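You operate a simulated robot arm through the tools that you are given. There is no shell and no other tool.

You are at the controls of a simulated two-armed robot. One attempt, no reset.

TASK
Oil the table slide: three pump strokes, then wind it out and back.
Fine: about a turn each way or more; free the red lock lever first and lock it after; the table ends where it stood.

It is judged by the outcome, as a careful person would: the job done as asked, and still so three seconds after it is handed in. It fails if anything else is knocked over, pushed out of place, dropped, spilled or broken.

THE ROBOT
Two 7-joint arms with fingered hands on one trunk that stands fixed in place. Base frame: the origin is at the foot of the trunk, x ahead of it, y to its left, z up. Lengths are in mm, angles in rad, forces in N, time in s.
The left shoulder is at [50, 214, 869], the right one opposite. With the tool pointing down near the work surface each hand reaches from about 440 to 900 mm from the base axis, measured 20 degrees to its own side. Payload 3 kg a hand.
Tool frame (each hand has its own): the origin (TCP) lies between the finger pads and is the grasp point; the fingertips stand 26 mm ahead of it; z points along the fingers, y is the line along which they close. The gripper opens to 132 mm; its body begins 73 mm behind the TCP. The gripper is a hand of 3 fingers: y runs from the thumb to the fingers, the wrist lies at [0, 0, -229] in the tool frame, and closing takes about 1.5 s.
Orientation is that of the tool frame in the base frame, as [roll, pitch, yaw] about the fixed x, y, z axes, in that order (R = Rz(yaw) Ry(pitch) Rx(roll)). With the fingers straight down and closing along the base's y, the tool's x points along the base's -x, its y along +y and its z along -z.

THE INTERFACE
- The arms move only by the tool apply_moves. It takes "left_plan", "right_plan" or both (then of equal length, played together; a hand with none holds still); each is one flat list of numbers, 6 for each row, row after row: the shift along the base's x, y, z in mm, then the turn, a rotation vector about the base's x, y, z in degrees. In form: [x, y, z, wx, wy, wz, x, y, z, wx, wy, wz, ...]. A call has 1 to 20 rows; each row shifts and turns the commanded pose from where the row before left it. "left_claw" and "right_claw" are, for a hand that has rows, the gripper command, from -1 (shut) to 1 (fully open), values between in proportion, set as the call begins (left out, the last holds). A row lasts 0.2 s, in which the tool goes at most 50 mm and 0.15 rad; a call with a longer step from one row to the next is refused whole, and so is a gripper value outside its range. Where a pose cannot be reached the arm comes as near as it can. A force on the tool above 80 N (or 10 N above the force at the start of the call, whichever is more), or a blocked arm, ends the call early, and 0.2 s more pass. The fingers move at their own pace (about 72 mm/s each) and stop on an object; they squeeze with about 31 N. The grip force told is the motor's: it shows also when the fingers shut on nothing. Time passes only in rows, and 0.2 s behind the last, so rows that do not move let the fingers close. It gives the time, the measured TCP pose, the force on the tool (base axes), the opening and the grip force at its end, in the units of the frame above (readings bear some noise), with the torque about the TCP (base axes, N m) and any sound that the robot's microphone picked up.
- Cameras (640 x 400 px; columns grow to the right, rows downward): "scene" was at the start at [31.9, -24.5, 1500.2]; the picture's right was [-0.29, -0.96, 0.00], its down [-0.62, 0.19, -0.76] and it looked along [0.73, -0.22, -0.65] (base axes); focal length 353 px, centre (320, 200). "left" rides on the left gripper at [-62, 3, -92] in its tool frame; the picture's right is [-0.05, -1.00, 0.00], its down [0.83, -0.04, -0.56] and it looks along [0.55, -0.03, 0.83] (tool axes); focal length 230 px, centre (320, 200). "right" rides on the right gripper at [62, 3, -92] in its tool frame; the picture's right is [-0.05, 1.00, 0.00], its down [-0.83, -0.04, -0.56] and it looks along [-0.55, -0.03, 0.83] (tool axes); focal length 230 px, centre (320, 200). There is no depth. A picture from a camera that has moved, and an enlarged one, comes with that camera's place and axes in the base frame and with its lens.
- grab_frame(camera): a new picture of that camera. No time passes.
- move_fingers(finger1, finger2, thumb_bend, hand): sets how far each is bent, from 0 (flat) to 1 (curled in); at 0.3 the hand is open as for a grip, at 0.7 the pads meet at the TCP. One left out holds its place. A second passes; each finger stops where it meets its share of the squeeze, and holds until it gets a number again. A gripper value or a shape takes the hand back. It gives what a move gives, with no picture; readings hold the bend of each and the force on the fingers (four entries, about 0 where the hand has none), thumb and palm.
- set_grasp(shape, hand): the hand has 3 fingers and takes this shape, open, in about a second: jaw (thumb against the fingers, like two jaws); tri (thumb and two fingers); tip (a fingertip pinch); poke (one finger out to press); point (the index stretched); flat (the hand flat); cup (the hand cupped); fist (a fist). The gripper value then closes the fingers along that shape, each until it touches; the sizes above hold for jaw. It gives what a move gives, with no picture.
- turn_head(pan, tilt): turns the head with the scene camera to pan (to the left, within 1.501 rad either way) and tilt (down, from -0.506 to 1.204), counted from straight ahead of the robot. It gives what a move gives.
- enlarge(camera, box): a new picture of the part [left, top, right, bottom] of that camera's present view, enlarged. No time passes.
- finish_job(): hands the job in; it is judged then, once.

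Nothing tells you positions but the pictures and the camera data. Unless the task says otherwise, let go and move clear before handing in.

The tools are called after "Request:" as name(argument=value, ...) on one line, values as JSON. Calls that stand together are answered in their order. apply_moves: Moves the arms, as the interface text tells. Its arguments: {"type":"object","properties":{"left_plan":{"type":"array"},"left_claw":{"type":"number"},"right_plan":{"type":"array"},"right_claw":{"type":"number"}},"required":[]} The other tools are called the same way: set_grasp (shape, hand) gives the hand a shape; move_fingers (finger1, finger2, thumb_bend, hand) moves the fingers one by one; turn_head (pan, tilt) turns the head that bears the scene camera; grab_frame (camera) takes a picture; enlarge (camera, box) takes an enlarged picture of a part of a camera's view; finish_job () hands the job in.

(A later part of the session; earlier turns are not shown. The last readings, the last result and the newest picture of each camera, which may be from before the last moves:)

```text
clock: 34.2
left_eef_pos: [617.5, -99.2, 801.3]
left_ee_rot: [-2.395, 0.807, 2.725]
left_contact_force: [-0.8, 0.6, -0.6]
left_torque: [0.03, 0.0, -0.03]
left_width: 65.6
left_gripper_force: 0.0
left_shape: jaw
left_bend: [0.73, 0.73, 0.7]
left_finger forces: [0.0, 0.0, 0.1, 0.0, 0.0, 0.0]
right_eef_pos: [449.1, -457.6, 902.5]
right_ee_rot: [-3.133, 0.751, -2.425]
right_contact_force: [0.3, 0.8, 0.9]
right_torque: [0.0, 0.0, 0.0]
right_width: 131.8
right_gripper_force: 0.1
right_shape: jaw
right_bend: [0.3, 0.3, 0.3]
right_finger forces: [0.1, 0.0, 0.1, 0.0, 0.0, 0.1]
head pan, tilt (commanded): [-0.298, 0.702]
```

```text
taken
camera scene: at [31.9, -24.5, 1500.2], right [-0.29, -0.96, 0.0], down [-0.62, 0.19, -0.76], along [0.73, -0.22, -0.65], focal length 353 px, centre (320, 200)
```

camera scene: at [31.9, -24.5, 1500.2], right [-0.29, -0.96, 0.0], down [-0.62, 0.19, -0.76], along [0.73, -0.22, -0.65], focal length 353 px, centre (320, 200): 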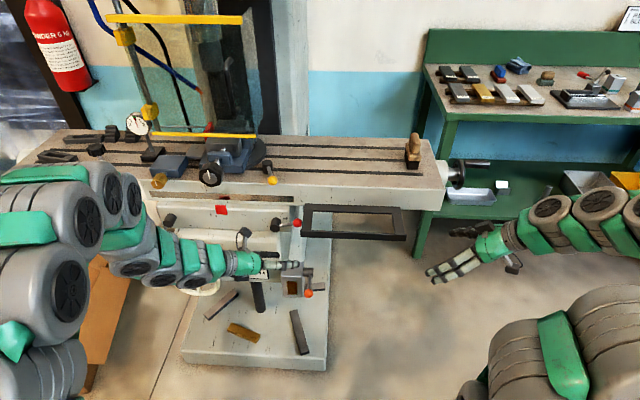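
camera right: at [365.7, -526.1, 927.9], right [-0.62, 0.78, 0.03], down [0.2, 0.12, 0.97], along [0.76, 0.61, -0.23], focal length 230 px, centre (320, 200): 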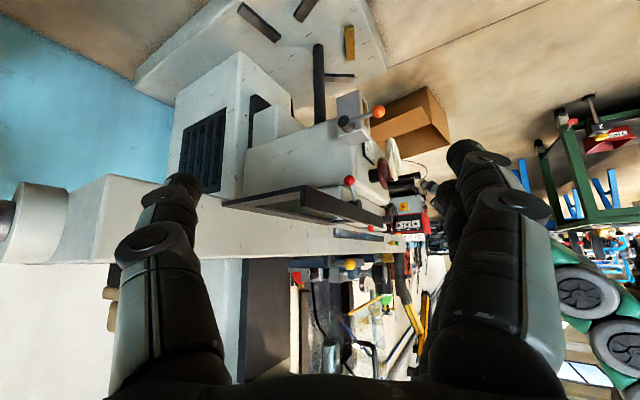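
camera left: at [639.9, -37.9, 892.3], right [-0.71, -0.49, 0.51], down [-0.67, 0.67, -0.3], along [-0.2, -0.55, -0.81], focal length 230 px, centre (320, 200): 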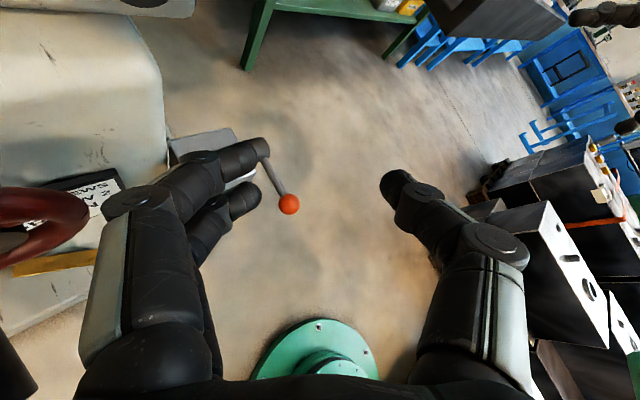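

The pitch step was refused as out of reach, so the roll left the hand pointing sideways to the right, still in free space. One rotation of −46° about the hand's own x axis gives the wanted pose (45° down, closing sideways); I'll do that while backing off slightly.

Request:
apply_moves(left_plan=[-5, 1, 2, 5.0, -1.98, 5.5, -5, 1, 2, 5.0, -1.98, 5.5, -5, 1, 2, 5.0, -1.98, 5.5, -5, 1, 0, 5.0, -1.98, 5.5, -5, 1, 0, 5.0, -1.98, 5.5, -5, 1, 0, 5.0, -1.98, 5.5])

Request:
grab_frame(camera="left")

Request:
grab_frame(camera="right")

```text
clock: 35.6
left_eef_pos: [588.5, -94.4, 809.0]
left_ee_rot: [3.08, 0.789, 2.721]
left_contact_force: [-0.2, -1.3, -0.5]
left_torque: [0.02, -0.02, 0.02]
left_width: 65.6
left_gripper_force: 0.0
left_shape: jaw
left_bend: [0.73, 0.73, 0.7]
left_finger forces: [0.0, 0.0, 0.1, 0.0, 0.1, 0.0]
right_eef_pos: [450.3, -456.9, 902.6]
right_ee_rot: [-3.131, 0.75, -2.423]
right_contact_force: [-0.1, 0.4, 0.1]
right_torque: [0.02, -0.03, 0.02]
right_width: 131.8
right_gripper_force: 0.2
right_shape: jaw
right_bend: [0.3, 0.3, 0.3]
right_finger forces: [0.1, 0.1, 0.0, 0.0, 0.1, 0.0]
head pan, tilt (commanded): [-0.298, 0.702]
```

```text
taken
camera left: at [567.2, -87.1, 918.2], right [-0.33, -0.94, -0.01], down [-0.92, 0.33, -0.2], along [0.19, -0.06, -0.98], focal length 230 px, centre (320, 200)
```

left: 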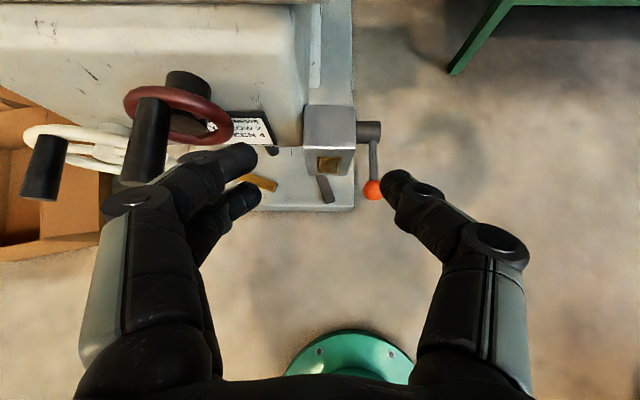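

```text
taken
camera right: at [365.7, -525.8, 927.9], right [-0.62, 0.78, 0.03], down [0.2, 0.12, 0.97], along [0.76, 0.61, -0.23], focal length 230 px, centre (320, 200)
```

right: 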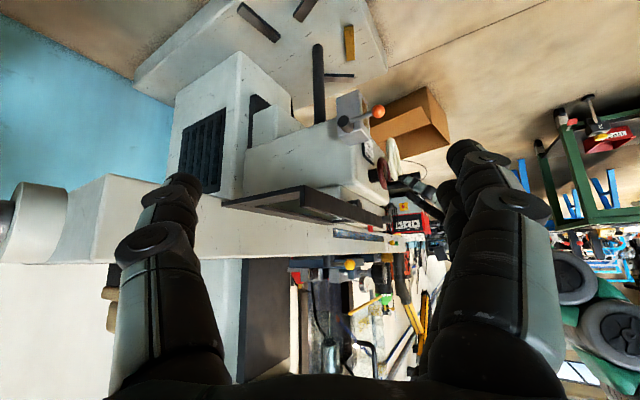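

The hand is now aligned with the machine axes (45° down, closing sideways). I'll close the fingers to make a pusher and move above the orange ball, slightly to the right to clear the oiler box.

Request:
apply_moves(left_plan=[4.2, -20, -16, 0, 0, 0, 4.2, -20, -16, 0, 0, 0, 4.2, -20, -16, 0, 0, 0, 4.2, -20, -16, 0, 0, 0, 0, 0, 0, 0, 0, 0], left_claw=-1.0)

Request:
grab_frame(camera="left")

Request:
enlarge(camera="right", box=[310, 70, 470, 220])

Request:
enlarge(camera="scene", box=[220, 200, 380, 300])

```text
clock: 36.8
left_eef_pos: [604.7, -173.3, 744.3]
left_ee_rot: [3.08, 0.788, 2.724]
left_contact_force: [-0.6, -0.1, 0.1]
left_torque: [0.03, 0.0, -0.01]
left_width: 0.0
left_gripper_force: 30.9
left_shape: jaw
left_bend: [0.67, 0.67, 0.74]
left_finger forces: [0.0, 0.0, 0.1, 0.0, 0.0, 0.1]
right_eef_pos: [449.9, -457.3, 902.9]
right_ee_rot: [-3.131, 0.75, -2.425]
right_contact_force: [-0.3, -0.4, 1.0]
right_torque: [-0.01, 0.0, 0.02]
right_width: 131.9
right_gripper_force: 0.0
right_shape: jaw
right_bend: [0.3, 0.3, 0.3]
right_finger forces: [0.1, 0.0, 0.0, 0.0, 0.0, 0.1]
head pan, tilt (commanded): [-0.298, 0.702]
```

```text
taken
camera left: at [584.1, -166.4, 853.5], right [-0.33, -0.94, -0.01], down [-0.92, 0.33, -0.2], along [0.19, -0.06, -0.98], focal length 230 px, centre (320, 200)
```

left: 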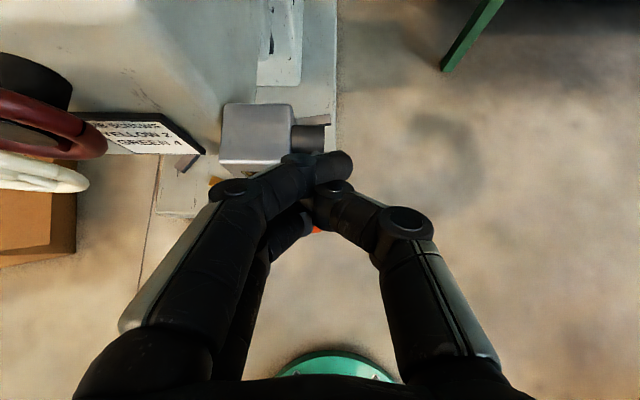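

```text
2.67 times, centred on (390, 145) of right
camera zoom: at [365.7, -525.9, 927.9], right [-0.62, 0.78, 0.03], down [0.2, 0.12, 0.97], along [0.76, 0.61, -0.23], focal length 614 px, centre (133, 347)
```

zoom: 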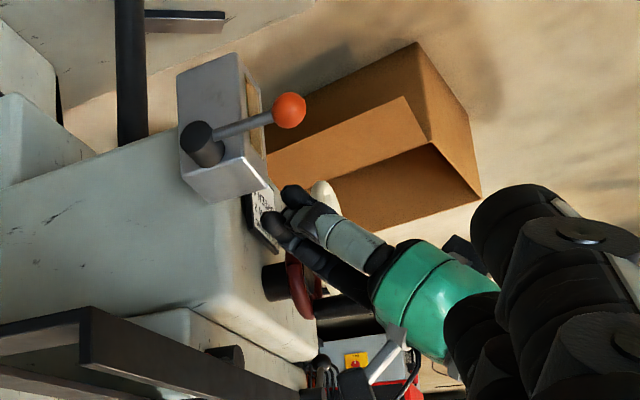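

```text
4.00 times, centred on (300, 250) of scene
camera zoom: at [31.9, -24.5, 1500.2], right [-0.29, -0.96, 0.0], down [-0.62, 0.19, -0.76], along [0.73, -0.22, -0.65], focal length 1412 px, centre (400, 0)
```

zoom: 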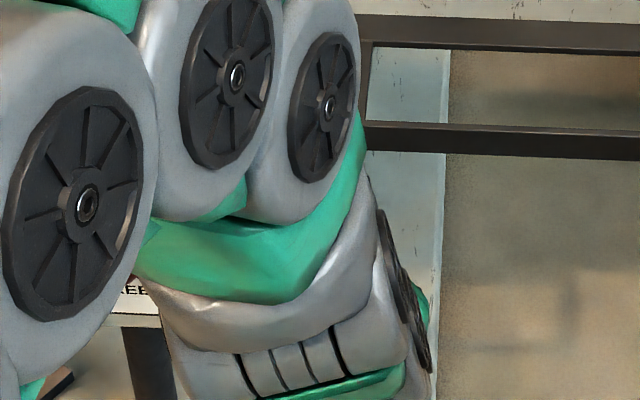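

The lower fingertip is directly above the orange ball with about 47 mm to go. I'll descend and begin pressing down gently.

Request:
apply_moves(left_plan=[0, 0, -12, 0, 0, 0, 0, 0, -12, 0, 0, 0, 0, 0, -12, 0, 0, 0, 0, 0, -5, 0, 0, 0, 0, 0, -5, 0, 0, 0, 0, 0, -5, 0, 0, 0])

Request:
enlarge(camera="right", box=[310, 70, 470, 220])

Request:
grab_frame(camera="left")

```text
clock: 38.2
left_eef_pos: [606.3, -174.4, 694.7]
left_ee_rot: [3.081, 0.788, 2.726]
left_contact_force: [0.0, 0.8, -0.8]
left_torque: [0.01, -0.01, 0.02]
left_width: 0.1
left_gripper_force: 31.3
left_shape: jaw
left_bend: [0.67, 0.67, 0.74]
left_finger forces: [0.0, 0.0, 0.0, 0.1, 0.0, 0.1]
right_eef_pos: [449.0, -456.8, 901.9]
right_ee_rot: [-3.132, 0.749, -2.424]
right_contact_force: [-0.4, 0.2, -0.4]
right_torque: [0.04, 0.01, -0.02]
right_width: 132.0
right_gripper_force: 0.1
right_shape: jaw
right_bend: [0.3, 0.3, 0.3]
right_finger forces: [0.0, 0.1, 0.1, 0.0, 0.0, 0.1]
head pan, tilt (commanded): [-0.298, 0.702]
```

```text
2.67 times, centred on (390, 145) of right
camera zoom: at [365.7, -525.8, 927.9], right [-0.62, 0.78, 0.03], down [0.2, 0.12, 0.97], along [0.76, 0.61, -0.23], focal length 614 px, centre (133, 347)
```

zoom: 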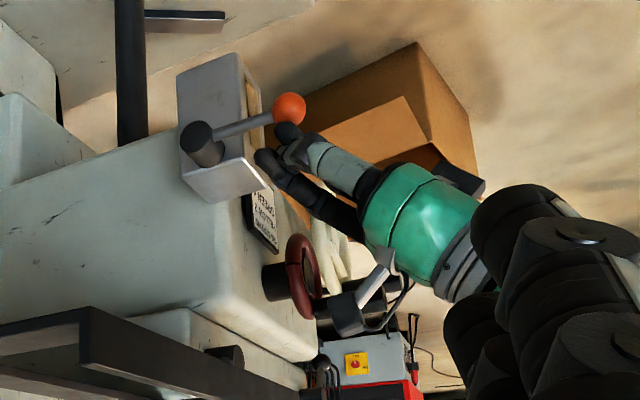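

```text
taken
camera left: at [584.6, -166.8, 802.7], right [-0.33, -0.94, -0.01], down [-0.92, 0.33, -0.2], along [0.19, -0.06, -0.98], focal length 230 px, centre (320, 200)
```

left: 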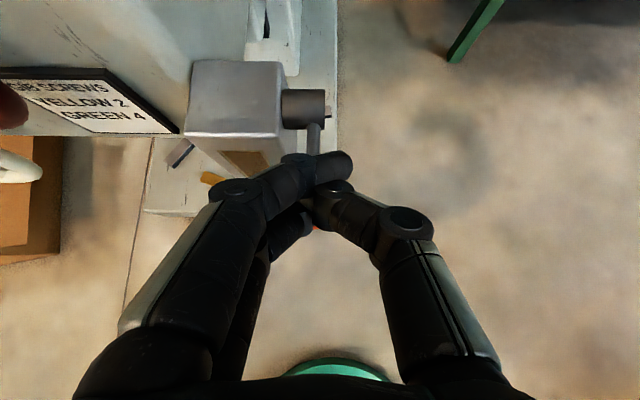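

The fingertip is just at the ball. I'll press down in small steps and watch whether the lever follows.

Request:
apply_moves(left_plan=[0, 0, -4, 0, 0, 0, 0, 0, -4, 0, 0, 0, 0, 0, -4, 0, 0, 0])

Request:
enlarge(camera="right", box=[310, 70, 470, 220])

```text
clock: 39.0
left_eef_pos: [606.2, -174.3, 682.5]
left_ee_rot: [3.081, 0.788, 2.723]
left_contact_force: [-0.1, -1.8, 2.1]
left_torque: [-0.02, 0.02, -0.01]
left_width: 0.1
left_gripper_force: 31.2
left_shape: jaw
left_bend: [0.67, 0.68, 0.74]
left_finger forces: [0.0, 0.0, 0.0, 0.0, 0.0, 0.0]
right_eef_pos: [449.2, -457.4, 903.4]
right_ee_rot: [-3.132, 0.752, -2.423]
right_contact_force: [-0.9, 0.5, 0.6]
right_torque: [0.01, -0.03, 0.0]
right_width: 131.6
right_gripper_force: 0.1
right_shape: jaw
right_bend: [0.3, 0.3, 0.3]
right_finger forces: [0.0, 0.0, 0.0, 0.0, 0.1, 0.0]
head pan, tilt (commanded): [-0.298, 0.702]
```

```text
2.67 times, centred on (390, 145) of right
camera zoom: at [365.7, -525.9, 927.9], right [-0.62, 0.78, 0.03], down [0.2, 0.12, 0.97], along [0.76, 0.61, -0.23], focal length 614 px, centre (133, 347)
```

zoom: 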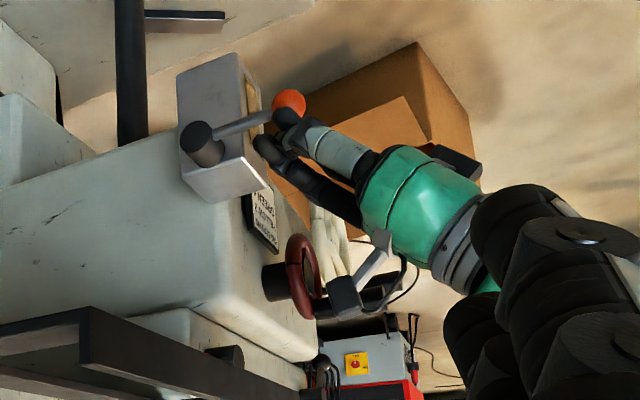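

The ball moves down with little force. I'll continue along the lever's arc.

Request:
apply_moves(left_plan=[0.8, -0.3, -5, 0, 0, 0, 1.2, -0.4, -5, 0, 0, 0, 1.6, -0.5, -5, 0, 0, 0, 2, -0.7, -5, 0, 0, 0, 2.4, -0.8, -5, 0, 0, 0])

Request:
enlarge(camera="right", box=[310, 70, 470, 220])

Request:
grab_frame(camera="left")

```text
clock: 40.2
left_eef_pos: [613.7, -177.7, 656.6]
left_ee_rot: [3.081, 0.788, 2.723]
left_contact_force: [-1.7, -0.4, 3.2]
left_torque: [0.01, 0.03, 0.0]
left_width: 0.1
left_gripper_force: 30.7
left_shape: jaw
left_bend: [0.67, 0.68, 0.74]
left_finger forces: [0.0, 0.1, 0.0, 0.0, 0.1, 0.0]
right_eef_pos: [449.2, -456.5, 902.9]
right_ee_rot: [-3.132, 0.75, -2.425]
right_contact_force: [-0.2, 0.0, 0.5]
right_torque: [-0.01, 0.0, 0.01]
right_width: 132.0
right_gripper_force: 0.0
right_shape: jaw
right_bend: [0.3, 0.3, 0.3]
right_finger forces: [0.0, 0.0, 0.0, 0.0, 0.0, 0.0]
head pan, tilt (commanded): [-0.298, 0.702]
```

```text
2.67 times, centred on (390, 145) of right
camera zoom: at [365.7, -525.8, 928.0], right [-0.62, 0.78, 0.03], down [0.2, 0.12, 0.97], along [0.76, 0.61, -0.23], focal length 614 px, centre (133, 347)
```

zoom: 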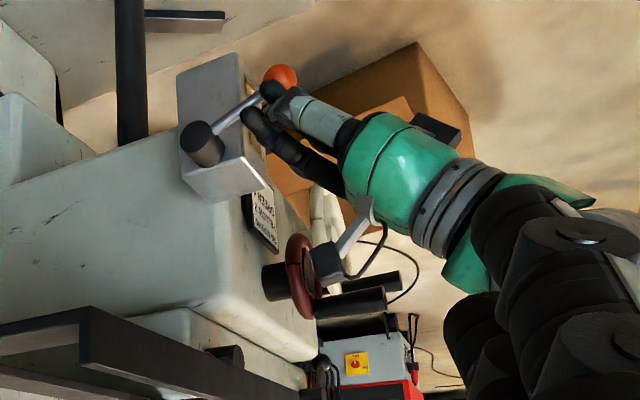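

```text
taken
camera left: at [592.4, -169.8, 765.3], right [-0.33, -0.94, -0.01], down [-0.92, 0.33, -0.2], along [0.19, -0.06, -0.98], focal length 230 px, centre (320, 200)
```

left: 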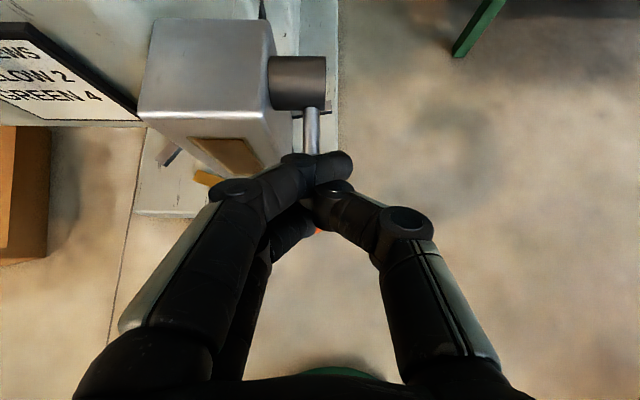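

The lever follows down at about 3 N. To keep the upper finger off the pump shaft I'll continue as a rigid rotation about the pump's pivot, pitching the hand with the lever.

Request:
apply_moves(left_plan=[0, 0, -6.35, -1.98, -5.66, 0, 0.6, -0.2, -6.33, -1.98, -5.66, 0, 1.2, -0.4, -6.23, -1.98, -5.66, 0])

Request:
enlarge(camera="right", box=[310, 70, 470, 220])

Request:
grab_frame(camera="left")

```text
clock: 41.0
left_eef_pos: [615.3, -177.7, 638.8]
left_ee_rot: [3.027, 1.101, 2.677]
left_contact_force: [-2.6, -1.8, 4.5]
left_torque: [-0.06, 0.04, 0.01]
left_width: 0.1
left_gripper_force: 30.9
left_shape: jaw
left_bend: [0.67, 0.69, 0.74]
left_finger forces: [0.0, 0.0, 0.1, 0.0, 0.1, 0.0]
right_eef_pos: [450.2, -456.2, 902.7]
right_ee_rot: [-3.13, 0.751, -2.424]
right_contact_force: [-0.8, -0.4, 0.3]
right_torque: [0.0, 0.02, -0.02]
right_width: 132.1
right_gripper_force: 0.1
right_shape: jaw
right_bend: [0.3, 0.3, 0.3]
right_finger forces: [0.1, 0.0, 0.0, 0.0, 0.1, 0.1]
head pan, tilt (commanded): [-0.298, 0.702]
```

```text
2.67 times, centred on (390, 145) of right
camera zoom: at [365.7, -525.9, 928.0], right [-0.62, 0.78, 0.03], down [0.2, 0.12, 0.97], along [0.76, 0.61, -0.23], focal length 614 px, centre (133, 347)
```

zoom: 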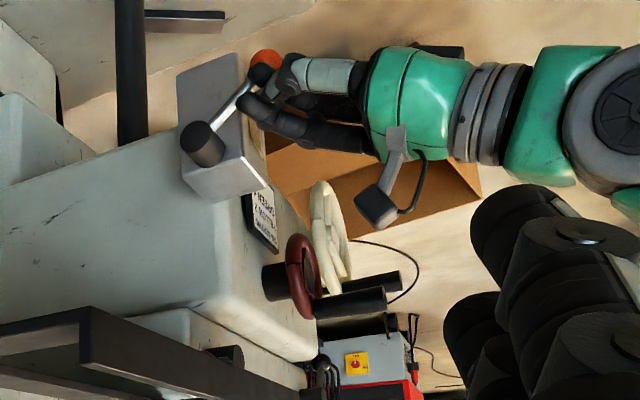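

```text
taken
camera left: at [563.7, -159.7, 734.6], right [-0.33, -0.94, -0.01], down [-0.82, 0.29, -0.49], along [0.47, -0.16, -0.87], focal length 230 px, centre (320, 200)
```

left: 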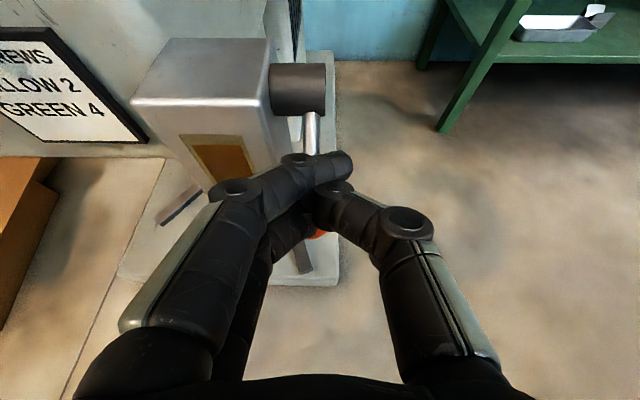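

Request:
apply_moves(left_plan=[1.8, -0.6, -6.05, -1.98, -5.66, 0, 2.4, -0.8, -5.84, -1.98, -5.66, 0])

Request:
enlarge(camera="right", box=[310, 70, 470, 220])

Request:
grab_frame(camera="left")

```text
clock: 41.6
left_eef_pos: [620.1, -179.7, 628.5]
left_ee_rot: [2.928, 1.315, 2.587]
left_contact_force: [-27.9, 13.4, 50.8]
left_torque: [0.41, 0.48, 0.11]
left_width: 0.1
left_gripper_force: 30.7
left_shape: jaw
left_bend: [0.67, 0.72, 0.75]
left_finger forces: [0.1, 72.6, 0.0, 0.0, 0.0, 0.0]
right_eef_pos: [449.3, -456.9, 903.4]
right_ee_rot: [-3.13, 0.751, -2.422]
right_contact_force: [0.1, 0.7, 0.8]
right_torque: [0.0, 0.02, 0.01]
right_width: 132.0
right_gripper_force: 0.1
right_shape: jaw
right_bend: [0.3, 0.3, 0.3]
right_finger forces: [0.0, 0.0, 0.1, 0.1, 0.1, 0.0]
head pan, tilt (commanded): [-0.298, 0.702]
```

```text
2.67 times, centred on (390, 145) of right
camera zoom: at [365.4, -525.4, 928.2], right [-0.62, 0.78, 0.03], down [0.2, 0.12, 0.97], along [0.76, 0.61, -0.23], focal length 614 px, centre (133, 347)
```

zoom: 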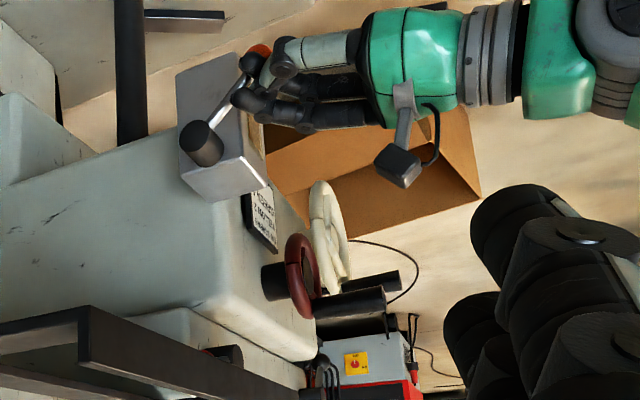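

```text
taken
camera left: at [550.3, -154.8, 711.7], right [-0.33, -0.94, 0.0], down [-0.7, 0.25, -0.67], along [0.63, -0.22, -0.74], focal length 230 px, centre (320, 200)
```

left: 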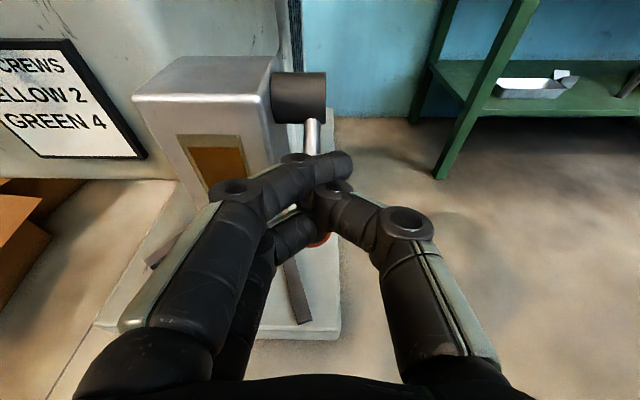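

The force jumped to about 60 N: the pump lever is at its lower stop. I'll reverse the motion and see whether the lever springs back.

Request:
apply_moves(left_plan=[-2.4, 0.8, 5.84, 1.98, 5.66, 0, -1.8, 0.6, 6.05, 1.98, 5.66, 0, -1.2, 0.4, 6.23, 1.98, 5.66, 0, -0.6, 0.2, 6.33, 1.98, 5.66, 0, 0, 0, 6.35, 1.98, 5.66, 0])

Request:
enlarge(camera="right", box=[310, 70, 470, 220])

```text
clock: 42.8
left_eef_pos: [613.5, -176.5, 658.4]
left_ee_rot: [3.082, 0.786, 2.727]
left_contact_force: [-0.2, -1.2, 3.9]
left_torque: [0.02, 0.01, 0.02]
left_width: 0.0
left_gripper_force: 30.9
left_shape: jaw
left_bend: [0.67, 0.7, 0.75]
left_finger forces: [0.1, 0.1, 0.1, 0.0, 0.0, 0.0]
right_eef_pos: [449.8, -456.9, 902.1]
right_ee_rot: [-3.13, 0.751, -2.424]
right_contact_force: [0.2, -0.8, -0.3]
right_torque: [-0.02, 0.0, 0.01]
right_width: 131.9
right_gripper_force: 0.0
right_shape: jaw
right_bend: [0.3, 0.3, 0.3]
right_finger forces: [0.0, 0.0, 0.1, 0.0, 0.1, 0.0]
head pan, tilt (commanded): [-0.298, 0.702]
```

```text
2.67 times, centred on (390, 145) of right
camera zoom: at [365.7, -525.8, 927.9], right [-0.62, 0.78, 0.03], down [0.2, 0.12, 0.97], along [0.76, 0.61, -0.23], focal length 614 px, centre (133, 347)
```

zoom: 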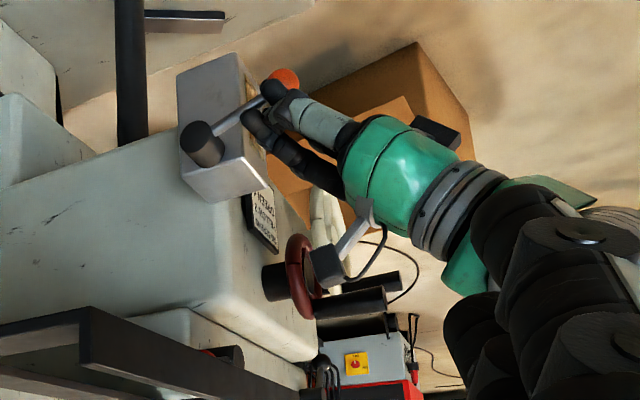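

The lever is spring-loaded and follows my finger back up. I'll raise until it reaches its rest position.

Request:
apply_moves(left_plan=[-2.4, 0.8, 5, 0, 0, 0, -2, 0.7, 5, 0, 0, 0, -1.6, 0.5, 5, 0, 0, 0, -1.2, 0.4, 5, 0, 0, 0, -0.8, 0.3, 5, 0, 0, 0, 0, 0, 5, 0, 0, 0, 0, 0, 5, 0, 0, 0, 0, 0, 5, 0, 0, 0])

Request:
enlarge(camera="right", box=[310, 70, 470, 220])

```text
clock: 44.6
left_eef_pos: [605.8, -173.5, 696.6]
left_ee_rot: [3.081, 0.788, 2.726]
left_contact_force: [-0.2, 0.9, 0.7]
left_torque: [0.02, 0.01, 0.01]
left_width: 0.1
left_gripper_force: 31.2
left_shape: jaw
left_bend: [0.67, 0.7, 0.75]
left_finger forces: [0.0, 0.1, 0.0, 0.1, 0.1, 0.0]
right_eef_pos: [449.9, -455.7, 903.2]
right_ee_rot: [-3.132, 0.75, -2.423]
right_contact_force: [-0.2, 0.0, 0.4]
right_torque: [0.01, 0.0, 0.02]
right_width: 132.0
right_gripper_force: 0.2
right_shape: jaw
right_bend: [0.3, 0.3, 0.3]
right_finger forces: [0.0, 0.0, 0.0, 0.0, 0.0, 0.0]
head pan, tilt (commanded): [-0.298, 0.702]
```

```text
2.67 times, centred on (390, 145) of right
camera zoom: at [365.7, -525.9, 928.0], right [-0.62, 0.78, 0.03], down [0.2, 0.12, 0.97], along [0.76, 0.61, -0.23], focal length 614 px, centre (133, 347)
```

zoom: 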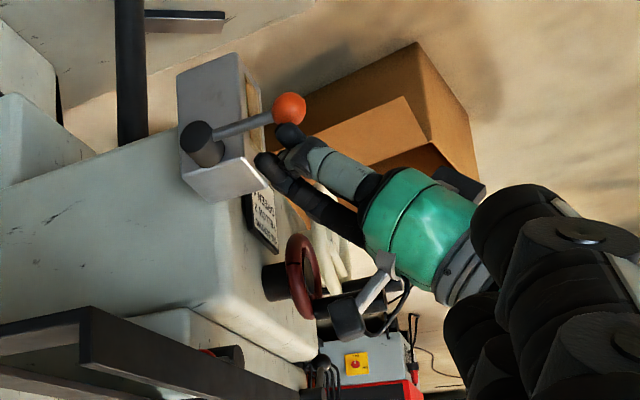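

Lever back at rest: one full stroke. Now stroke two, the same path in one go.

Request:
apply_moves(left_plan=[0, 0, -5, 0, 0, 0, 0, 0, -5, 0, 0, 0, 0, 0, -5, 0, 0, 0, 0.8, -0.3, -5, 0, 0, 0, 1.2, -0.4, -5, 0, 0, 0, 1.6, -0.5, -5, 0, 0, 0, 2, -0.7, -5, 0, 0, 0, 2.4, -0.8, -5, 0, 0, 0, 0, 0, -6.35, -1.98, -5.66, 0, 0.6, -0.2, -6.33, -1.98, -5.66, 0, 1.2, -0.4, -6.23, -1.98, -5.66, 0, 1.8, -0.6, -6.05, -1.98, -5.66, 0, 1.2, -0.4, -3, -1, -2.83, 0])

Request:
enlarge(camera="right", box=[310, 70, 470, 220])

```text
clock: 47.4
left_eef_pos: [618.1, -179.4, 630.1]
left_ee_rot: [2.966, 1.258, 2.623]
left_contact_force: [-15.6, 5.4, 20.5]
left_torque: [0.15, 0.21, 0.05]
left_width: 0.0
left_gripper_force: 31.0
left_shape: jaw
left_bend: [0.67, 0.71, 0.75]
left_finger forces: [0.0, 38.6, 0.1, 0.1, 0.0, 0.0]
right_eef_pos: [450.4, -457.5, 903.3]
right_ee_rot: [-3.13, 0.751, -2.422]
right_contact_force: [-0.2, 0.4, 0.3]
right_torque: [0.02, 0.03, -0.02]
right_width: 131.7
right_gripper_force: 0.2
right_shape: jaw
right_bend: [0.3, 0.3, 0.3]
right_finger forces: [0.0, 0.0, 0.0, 0.0, 0.1, 0.0]
head pan, tilt (commanded): [-0.298, 0.702]
```

```text
2.67 times, centred on (390, 145) of right
camera zoom: at [365.6, -525.7, 928.1], right [-0.62, 0.78, 0.03], down [0.2, 0.12, 0.97], along [0.76, 0.61, -0.23], focal length 614 px, centre (133, 347)
```

zoom: 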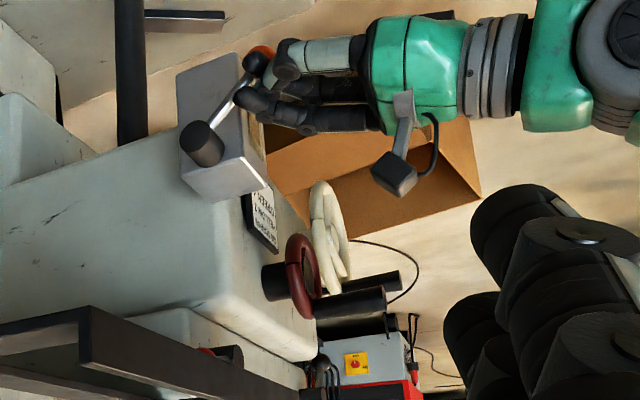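

Request:
apply_moves(left_plan=[1.0, -0.3, -2.5, -0.9, -2.6, 0, -1.0, 0.3, 2.5, 0.9, 2.6, 0, -1.2, 0.4, 3, 1, 2.83, 0, -1.8, 0.6, 6.05, 1.98, 5.66, 0, -1.2, 0.4, 6.23, 1.98, 5.66, 0, -0.6, 0.2, 6.33, 1.98, 5.66, 0, 0, 0, 6.35, 1.98, 5.66, 0, -2.4, 0.8, 5, 0, 0, 0, -2, 0.7, 5, 0, 0, 0, -1.6, 0.5, 5, 0, 0, 0, -1.2, 0.4, 5, 0, 0, 0, -0.8, 0.3, 5, 0, 0, 0, 0, 0, 5, 0, 0, 0, 0, 0, 5, 0, 0, 0, 0, 0, 5, 0, 0, 0, 0, 0, 5, 0, 0, 0])

Request:
enlarge(camera="right", box=[310, 70, 470, 220])

```text
clock: 50.8
left_eef_pos: [605.4, -174.7, 701.3]
left_ee_rot: [3.083, 0.784, 2.727]
left_contact_force: [0.1, -0.2, 0.9]
left_torque: [-0.01, 0.02, 0.02]
left_width: 0.2
left_gripper_force: 30.5
left_shape: jaw
left_bend: [0.67, 0.7, 0.75]
left_finger forces: [0.1, 0.0, 0.1, 0.1, 0.0, 0.0]
right_eef_pos: [449.6, -457.1, 903.2]
right_ee_rot: [-3.131, 0.751, -2.425]
right_contact_force: [0.1, -0.8, -0.3]
right_torque: [0.01, -0.02, -0.01]
right_width: 131.8
right_gripper_force: 0.0
right_shape: jaw
right_bend: [0.3, 0.3, 0.3]
right_finger forces: [0.0, 0.0, 0.0, 0.1, 0.0, 0.0]
head pan, tilt (commanded): [-0.298, 0.702]
```

```text
2.67 times, centred on (390, 145) of right
camera zoom: at [365.7, -525.9, 927.9], right [-0.62, 0.78, 0.03], down [0.2, 0.12, 0.97], along [0.76, 0.61, -0.23], focal length 614 px, centre (133, 347)
```

zoom: 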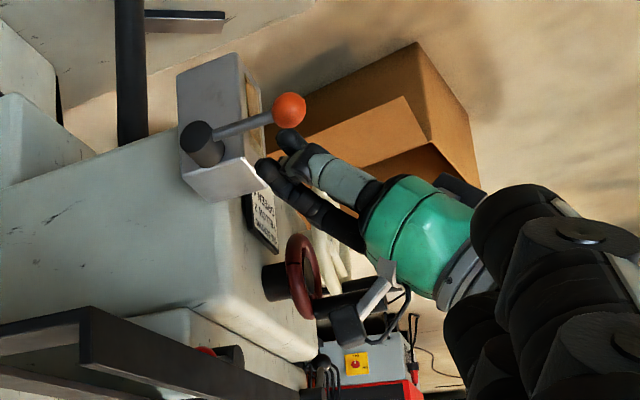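

Stroke two is complete and the lever is back at rest. Now stroke three, then release.

Request:
apply_moves(left_plan=[0, 0, -5, 0, 0, 0, 0, 0, -5, 0, 0, 0, 0, 0, -5, 0, 0, 0, 0, 0, -5, 0, 0, 0, 0.8, -0.3, -5, 0, 0, 0, 1.2, -0.4, -5, 0, 0, 0, 1.6, -0.5, -5, 0, 0, 0, 2, -0.7, -5, 0, 0, 0, 2.4, -0.8, -5, 0, 0, 0, 0, 0, -6.35, -1.98, -5.66, 0, 0.6, -0.2, -6.33, -1.98, -5.66, 0, 1.2, -0.4, -6.23, -1.98, -5.66, 0, 1.8, -0.6, -6.05, -1.98, -5.66, 0, 1.2, -0.4, -3, -1, -2.83, 0, 1.0, -0.3, -2.5, -0.9, -2.6, 0])

Request:
apply_moves(left_plan=[-1.0, 0.3, 2.5, 0.9, 2.6, 0, -1.2, 0.4, 3, 1, 2.83, 0, -1.8, 0.6, 6.05, 1.98, 5.66, 0, -1.2, 0.4, 6.23, 1.98, 5.66, 0, -0.6, 0.2, 6.33, 1.98, 5.66, 0, 0, 0, 6.35, 1.98, 5.66, 0, -2.4, 0.8, 5, 0, 0, 0, -2, 0.7, 5, 0, 0, 0, -1.6, 0.5, 5, 0, 0, 0, -1.2, 0.4, 5, 0, 0, 0, -0.8, 0.3, 5, 0, 0, 0, 0, 0, 5, 0, 0, 0, 0, 0, 5, 0, 0, 0, 0, 0, 5, 0, 0, 0, 0, 0, 5, 0, 0, 0])

Request:
enlarge(camera="right", box=[310, 70, 470, 220])

```text
clock: 54.0
left_eef_pos: [619.2, -180.1, 628.6]
left_ee_rot: [2.933, 1.308, 2.588]
left_contact_force: [-22.9, 9.3, 39.6]
left_torque: [0.37, 0.39, 0.11]
left_width: 0.0
left_gripper_force: 30.6
left_shape: jaw
left_bend: [0.67, 0.72, 0.75]
left_finger forces: [0.0, 52.5, 0.0, 0.0, 0.1, 0.0]
right_eef_pos: [449.3, -454.8, 902.8]
right_ee_rot: [-3.132, 0.749, -2.423]
right_contact_force: [-0.2, -0.8, 0.7]
right_torque: [-0.02, 0.0, 0.02]
right_width: 131.9
right_gripper_force: 0.1
right_shape: jaw
right_bend: [0.3, 0.3, 0.3]
right_finger forces: [0.0, 0.1, 0.0, 0.0, 0.0, 0.1]
head pan, tilt (commanded): [-0.298, 0.702]
```

```text
clock: 57.2
left_eef_pos: [604.5, -176.0, 702.1]
left_ee_rot: [3.082, 0.787, 2.724]
left_contact_force: [0.4, -1.3, -0.7]
left_torque: [-0.01, 0.02, 0.01]
left_width: 0.0
left_gripper_force: 31.3
left_shape: jaw
left_bend: [0.67, 0.7, 0.75]
left_finger forces: [0.0, 0.1, 0.0, 0.0, 0.0, 0.1]
right_eef_pos: [449.1, -457.0, 902.8]
right_ee_rot: [-3.134, 0.75, -2.424]
right_contact_force: [-0.3, -0.8, -0.6]
right_torque: [-0.01, 0.0, 0.03]
right_width: 131.9
right_gripper_force: 0.0
right_shape: jaw
right_bend: [0.3, 0.3, 0.3]
right_finger forces: [0.0, 0.1, 0.1, 0.0, 0.1, 0.0]
head pan, tilt (commanded): [-0.298, 0.702]
```

```text
2.67 times, centred on (390, 145) of right
camera zoom: at [365.7, -525.8, 927.9], right [-0.62, 0.78, 0.03], down [0.2, 0.12, 0.97], along [0.76, 0.61, -0.23], focal length 614 px, centre (133, 347)
```

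zoom: 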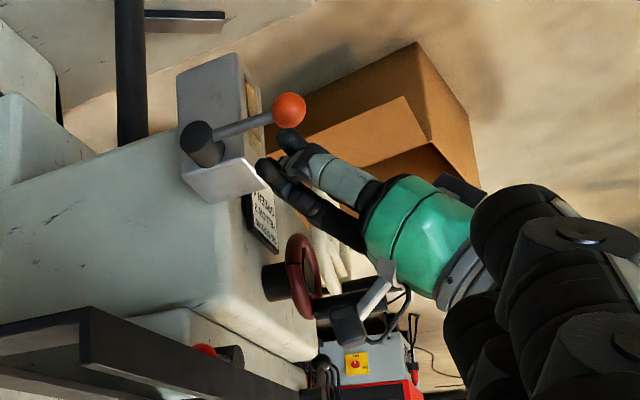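

All three strokes are done and the pump lever rests at its start. Now I'll lift the left hand away and swing the right hand back toward the table-end handwheel.

Request:
apply_moves(left_plan=[0, 0, 10, 0, 0, 0, 0, 0, 10, 0, 0, 0, 0, 0, 10, 0, 0, 0, 0, 0, 10, 0, 0, 0, -6, 20, 16, 0, 0, 0, -6, 20, 16, 0, 0, 0, -6, 20, 16, 0, 0, 0, -6, 20, 16, 0, 0, 0], right_plan=[3.9, -12.9, 7.1, 0, 0, -7.56, 3.9, -12.9, 7.1, 0, 0, -7.56, 3.9, -12.9, 7.1, 0, 0, -7.56, 3.9, -12.9, 7.1, 0, 0, -7.56, 3.9, -12.9, 7.1, 0, 0, -7.56, 3.9, -12.9, 7.1, 0, 0, -7.56, 3.9, -12.9, 7.1, 0, 0, -7.56, 3.9, -12.9, 7.1, 0, 0, -7.56])

Request:
grab_frame(camera="scene")

Request:
grab_frame(camera="right")

```text
clock: 59.0
left_eef_pos: [581.8, -94.7, 805.3]
left_ee_rot: [3.082, 0.787, 2.726]
left_contact_force: [0.5, 0.5, 0.2]
left_torque: [-0.03, -0.02, 0.0]
left_width: 0.1
left_gripper_force: 31.0
left_shape: jaw
left_bend: [0.67, 0.7, 0.75]
left_finger forces: [0.0, 0.0, 0.1, 0.0, 0.0, 0.0]
right_eef_pos: [481.6, -560.2, 958.9]
right_ee_rot: [-3.128, 0.776, 2.822]
right_contact_force: [-0.4, 0.3, -0.3]
right_torque: [0.0, 0.02, 0.02]
right_width: 131.9
right_gripper_force: 0.0
right_shape: jaw
right_bend: [0.3, 0.3, 0.3]
right_finger forces: [0.1, 0.0, 0.0, 0.1, 0.0, 0.1]
head pan, tilt (commanded): [-0.298, 0.702]
```

```text
taken
camera scene: at [31.9, -24.4, 1500.2], right [-0.29, -0.96, 0.0], down [-0.62, 0.19, -0.76], along [0.73, -0.23, -0.65], focal length 353 px, centre (320, 200)
```

scene: 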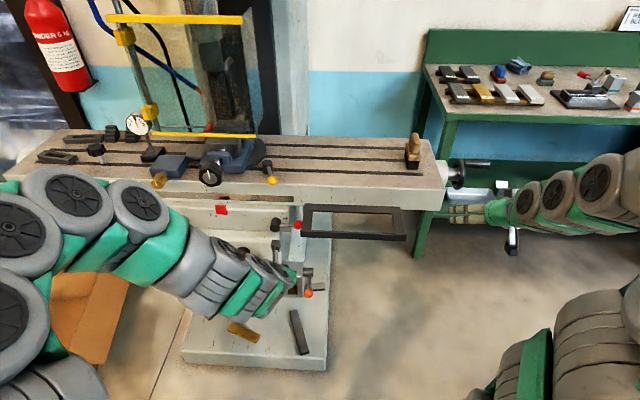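

```text
taken
camera right: at [378.7, -523.8, 981.5], right [0.36, 0.93, 0.03], down [0.18, -0.1, 0.98], along [0.92, -0.34, -0.2], focal length 230 px, centre (320, 200)
```

right: 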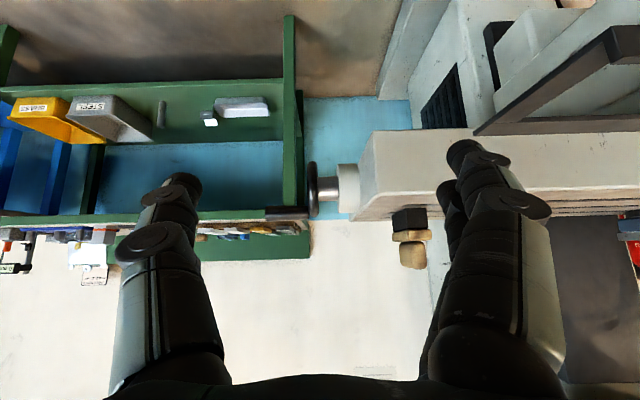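

Before winding I'll record the reference marks closely, and roll the right hand −90° so its camera ends up on the outer (right) side.

Request:
enlarge(camera="scene", box=[189, 185, 253, 225])

Request:
enlarge(camera="scene", box=[400, 130, 496, 190])

Request:
apply_moves(right_plan=[0, 0, 3, -5.45, 1.8, 5.85, 0, 0, 3, -5.45, 1.8, 5.85, 0, 0, 3, -5.45, 1.8, 5.85, 0, 0, 3, -5.45, 1.8, 5.85, 0, 0, 3, -5.45, 1.8, 5.85, 0, 0, 3, -5.45, 1.8, 5.85, 0, 0, 3, -5.45, 1.8, 5.85, 0, 0, 3, -5.45, 1.8, 5.85, 0, 0, 3, -5.45, 1.8, 5.85, 0, 0, 3, -5.45, 1.8, 5.85, 0, 0, 3, -5.45, 1.8, 5.85], right_claw=0.0)

Request:
grab_frame(camera="right")

```text
10.00 times, centred on (221, 205) of scene
camera zoom: at [31.9, -24.4, 1500.2], right [-0.29, -0.96, 0.0], down [-0.62, 0.19, -0.76], along [0.73, -0.23, -0.65], focal length 3531 px, centre (1310, 150)
```

zoom: 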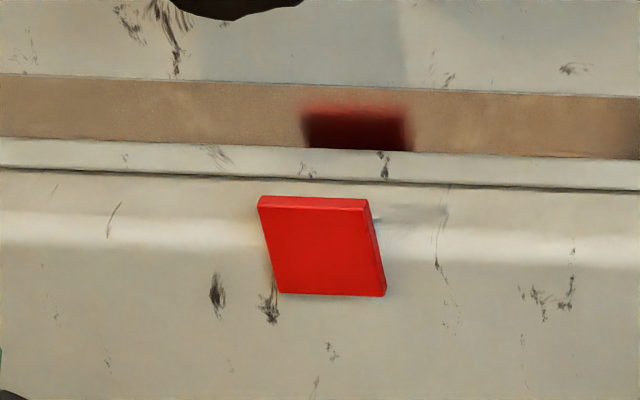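

```text
6.67 times, centred on (448, 160) of scene
camera zoom: at [31.9, -24.4, 1500.2], right [-0.29, -0.96, 0.0], down [-0.62, 0.19, -0.76], along [0.73, -0.23, -0.65], focal length 2354 px, centre (-533, 467)
```

zoom: 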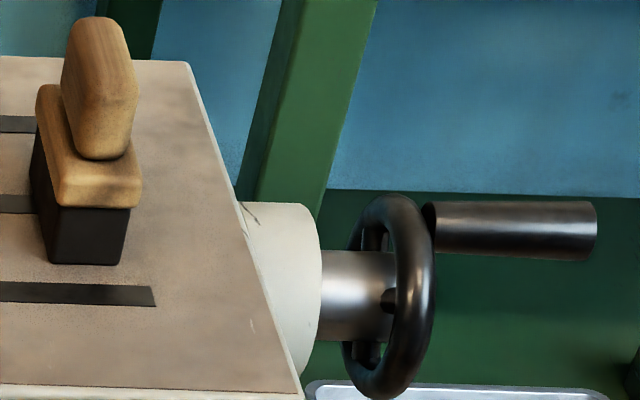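

```text
clock: 61.4
left_eef_pos: [581.9, -95.0, 806.0]
left_ee_rot: [3.083, 0.787, 2.725]
left_contact_force: [-0.7, 0.0, -0.6]
left_torque: [0.02, -0.05, -0.01]
left_width: 0.3
left_gripper_force: 30.8
left_shape: jaw
left_bend: [0.67, 0.7, 0.75]
left_finger forces: [0.0, 0.0, 0.0, 0.1, 0.0, 0.0]
right_eef_pos: [482.0, -560.6, 991.1]
right_ee_rot: [-2.355, -0.005, -1.886]
right_contact_force: [0.8, 0.0, -0.3]
right_torque: [0.02, -0.01, -0.04]
right_width: 66.8
right_gripper_force: 0.0
right_shape: jaw
right_bend: [0.73, 0.73, 0.7]
right_finger forces: [0.0, 0.1, 0.0, 0.1, 0.1, 0.0]
head pan, tilt (commanded): [-0.298, 0.702]
```

```text
taken
camera right: at [397.9, -598.9, 1055.3], right [-0.66, 0.26, -0.71], down [-0.09, 0.9, 0.42], along [0.75, 0.34, -0.57], focal length 230 px, centre (320, 200)
```

right: 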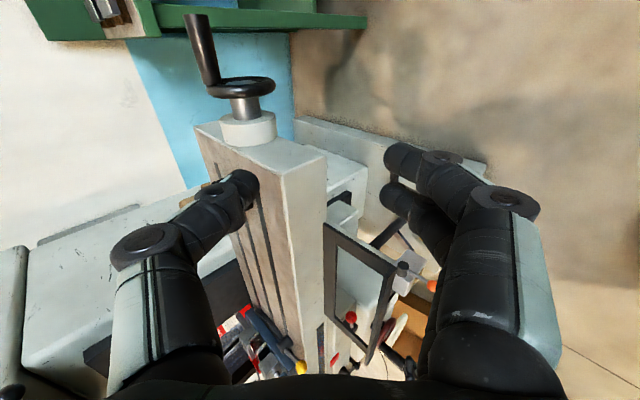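

The hand is rolled as wanted and its camera sees the wheel from above-right; the predicted handle position matches the picture. I'll move to a pre-grasp point 90 mm back from the handle along the approach axis.

Request:
apply_moves(right_plan=[31, -26, -0.6, 0, 0, 0, 31, -26, -0.6, 0, 0, 0, 31, -26, -0.6, 0, 0, 0, 31, -26, -0.6, 0, 0, 0, 31, -26, -0.6, 0, 0, 0])

Request:
grab_frame(camera="right")

Request:
enlarge(camera="scene", box=[400, 120, 528, 200])

```text
clock: 62.6
left_eef_pos: [580.4, -95.0, 805.7]
left_ee_rot: [3.082, 0.787, 2.724]
left_contact_force: [0.5, -0.1, 0.4]
left_torque: [-0.02, -0.02, -0.02]
left_width: 0.2
left_gripper_force: 30.9
left_shape: jaw
left_bend: [0.67, 0.7, 0.75]
left_finger forces: [0.1, 0.1, 0.0, 0.1, 0.0, 0.0]
right_eef_pos: [636.7, -688.7, 989.3]
right_ee_rot: [-2.354, -0.004, -1.884]
right_contact_force: [-0.2, 0.4, -0.2]
right_torque: [0.02, 0.0, 0.02]
right_width: 66.6
right_gripper_force: 0.0
right_shape: jaw
right_bend: [0.73, 0.73, 0.7]
right_finger forces: [0.1, 0.0, 0.0, 0.0, 0.1, 0.1]
head pan, tilt (commanded): [-0.298, 0.702]
```

```text
taken
camera right: at [553.2, -728.4, 1051.2], right [-0.65, 0.27, -0.71], down [-0.09, 0.9, 0.42], along [0.75, 0.34, -0.57], focal length 230 px, centre (320, 200)
```

right: 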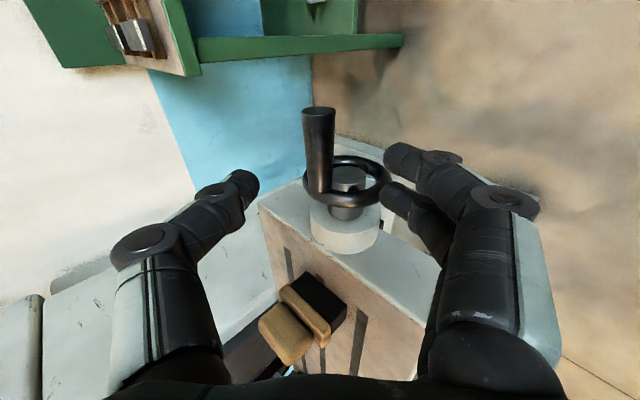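

```text
5.00 times, centred on (464, 160) of scene
camera zoom: at [32.0, -24.5, 1500.2], right [-0.29, -0.96, 0.0], down [-0.62, 0.19, -0.76], along [0.73, -0.22, -0.65], focal length 1766 px, centre (-400, 400)
```

zoom: 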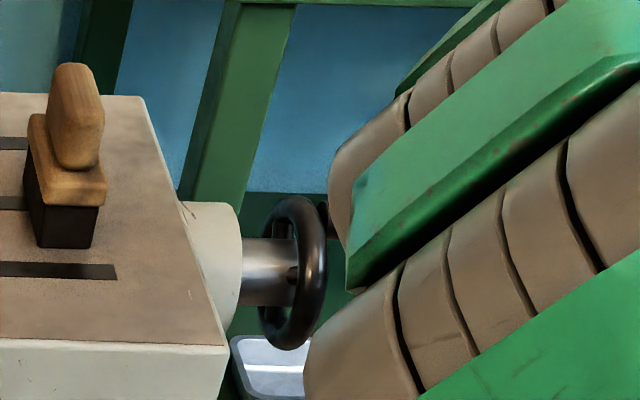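

The handle lies right between thumb and fingers. I'll advance to it along the approach axis.

Request:
apply_moves(right_plan=[15.3, -5.3, -16.2, 0, 0, 0, 15.3, -5.3, -16.2, 0, 0, 0, 15.3, -5.3, -16.2, 0, 0, 0])

Request:
grab_frame(camera="right")

```text
clock: 63.4
left_eef_pos: [581.3, -94.8, 805.6]
left_ee_rot: [3.082, 0.786, 2.726]
left_contact_force: [-0.3, -0.2, -0.9]
left_torque: [0.02, 0.02, 0.01]
left_width: 0.0
left_gripper_force: 30.2
left_shape: jaw
left_bend: [0.67, 0.7, 0.75]
left_finger forces: [0.0, 0.0, 0.1, 0.0, 0.1, 0.0]
right_eef_pos: [681.9, -705.6, 941.9]
right_ee_rot: [-2.352, -0.003, -1.885]
right_contact_force: [0.0, -0.2, -0.8]
right_torque: [0.01, 0.0, 0.03]
right_width: 66.4
right_gripper_force: 0.1
right_shape: jaw
right_bend: [0.73, 0.73, 0.7]
right_finger forces: [0.1, 0.1, 0.0, 0.0, 0.0, 0.0]
head pan, tilt (commanded): [-0.298, 0.702]
```

```text
taken
camera right: at [598.1, -745.2, 1003.3], right [-0.66, 0.27, -0.71], down [-0.09, 0.9, 0.42], along [0.75, 0.34, -0.57], focal length 230 px, centre (320, 200)
```

right: 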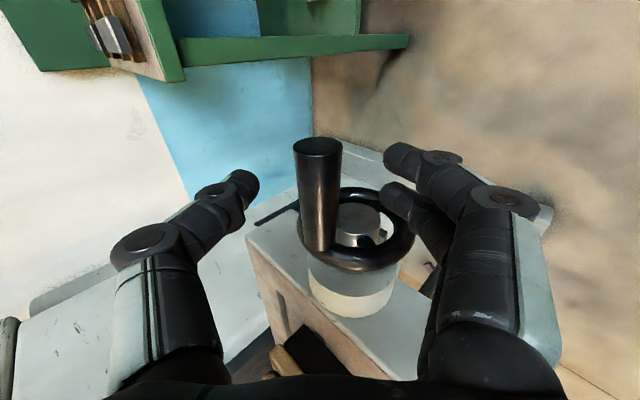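

Request:
apply_moves(right_plan=[8, -2.8, -8.5, 0, 0, 0, 7.5, -2.6, -8, 0, 0, 0])

Request:
apply_moves(right_plan=[0, 0, 0, 0, 0, 0, 0, 0, 0, 0, 0, 0, 0, 0, 0, 0, 0, 0, 0, 0, 0, 0, 0, 0], right_claw=-0.8)

Request:
grab_frame(camera="right")

```text
clock: 64.0
left_eef_pos: [581.8, -94.8, 806.2]
left_ee_rot: [3.082, 0.786, 2.724]
left_contact_force: [-0.1, 0.5, 0.1]
left_torque: [0.01, -0.01, 0.0]
left_width: 0.0
left_gripper_force: 31.1
left_shape: jaw
left_bend: [0.67, 0.7, 0.75]
left_finger forces: [0.1, 0.0, 0.1, 0.0, 0.0, 0.1]
right_eef_pos: [696.3, -711.8, 926.1]
right_ee_rot: [-2.354, -0.005, -1.887]
right_contact_force: [0.4, 0.3, 0.2]
right_torque: [0.01, 0.01, 0.04]
right_width: 66.3
right_gripper_force: 0.0
right_shape: jaw
right_bend: [0.73, 0.73, 0.7]
right_finger forces: [0.0, 0.0, 0.0, 0.1, 0.0, 0.0]
head pan, tilt (commanded): [-0.298, 0.702]
```

```text
clock: 65.0
left_eef_pos: [581.0, -94.9, 805.3]
left_ee_rot: [3.082, 0.788, 2.725]
left_contact_force: [0.6, -0.5, 0.2]
left_torque: [-0.02, 0.04, 0.04]
left_width: 0.1
left_gripper_force: 31.4
left_shape: jaw
left_bend: [0.67, 0.7, 0.75]
left_finger forces: [0.1, 0.1, 0.0, 0.1, 0.0, 0.1]
right_eef_pos: [696.1, -711.5, 923.2]
right_ee_rot: [-2.356, -0.006, -1.887]
right_contact_force: [0.3, 0.7, -0.6]
right_torque: [0.0, 0.0, -0.01]
right_width: 13.6
right_gripper_force: 0.2
right_shape: jaw
right_bend: [0.72, 0.72, 0.7]
right_finger forces: [0.0, 0.0, 0.1, 0.0, 0.0, 0.0]
head pan, tilt (commanded): [-0.298, 0.702]
```

```text
taken
camera right: at [613.6, -749.9, 986.5], right [-0.66, 0.27, -0.71], down [-0.09, 0.9, 0.42], along [0.75, 0.34, -0.57], focal length 230 px, centre (320, 200)
```

right: 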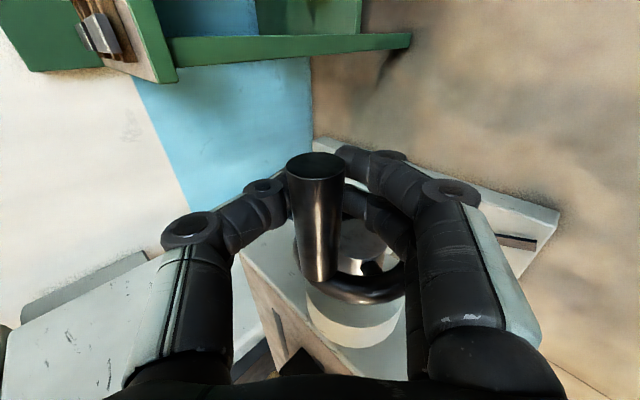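

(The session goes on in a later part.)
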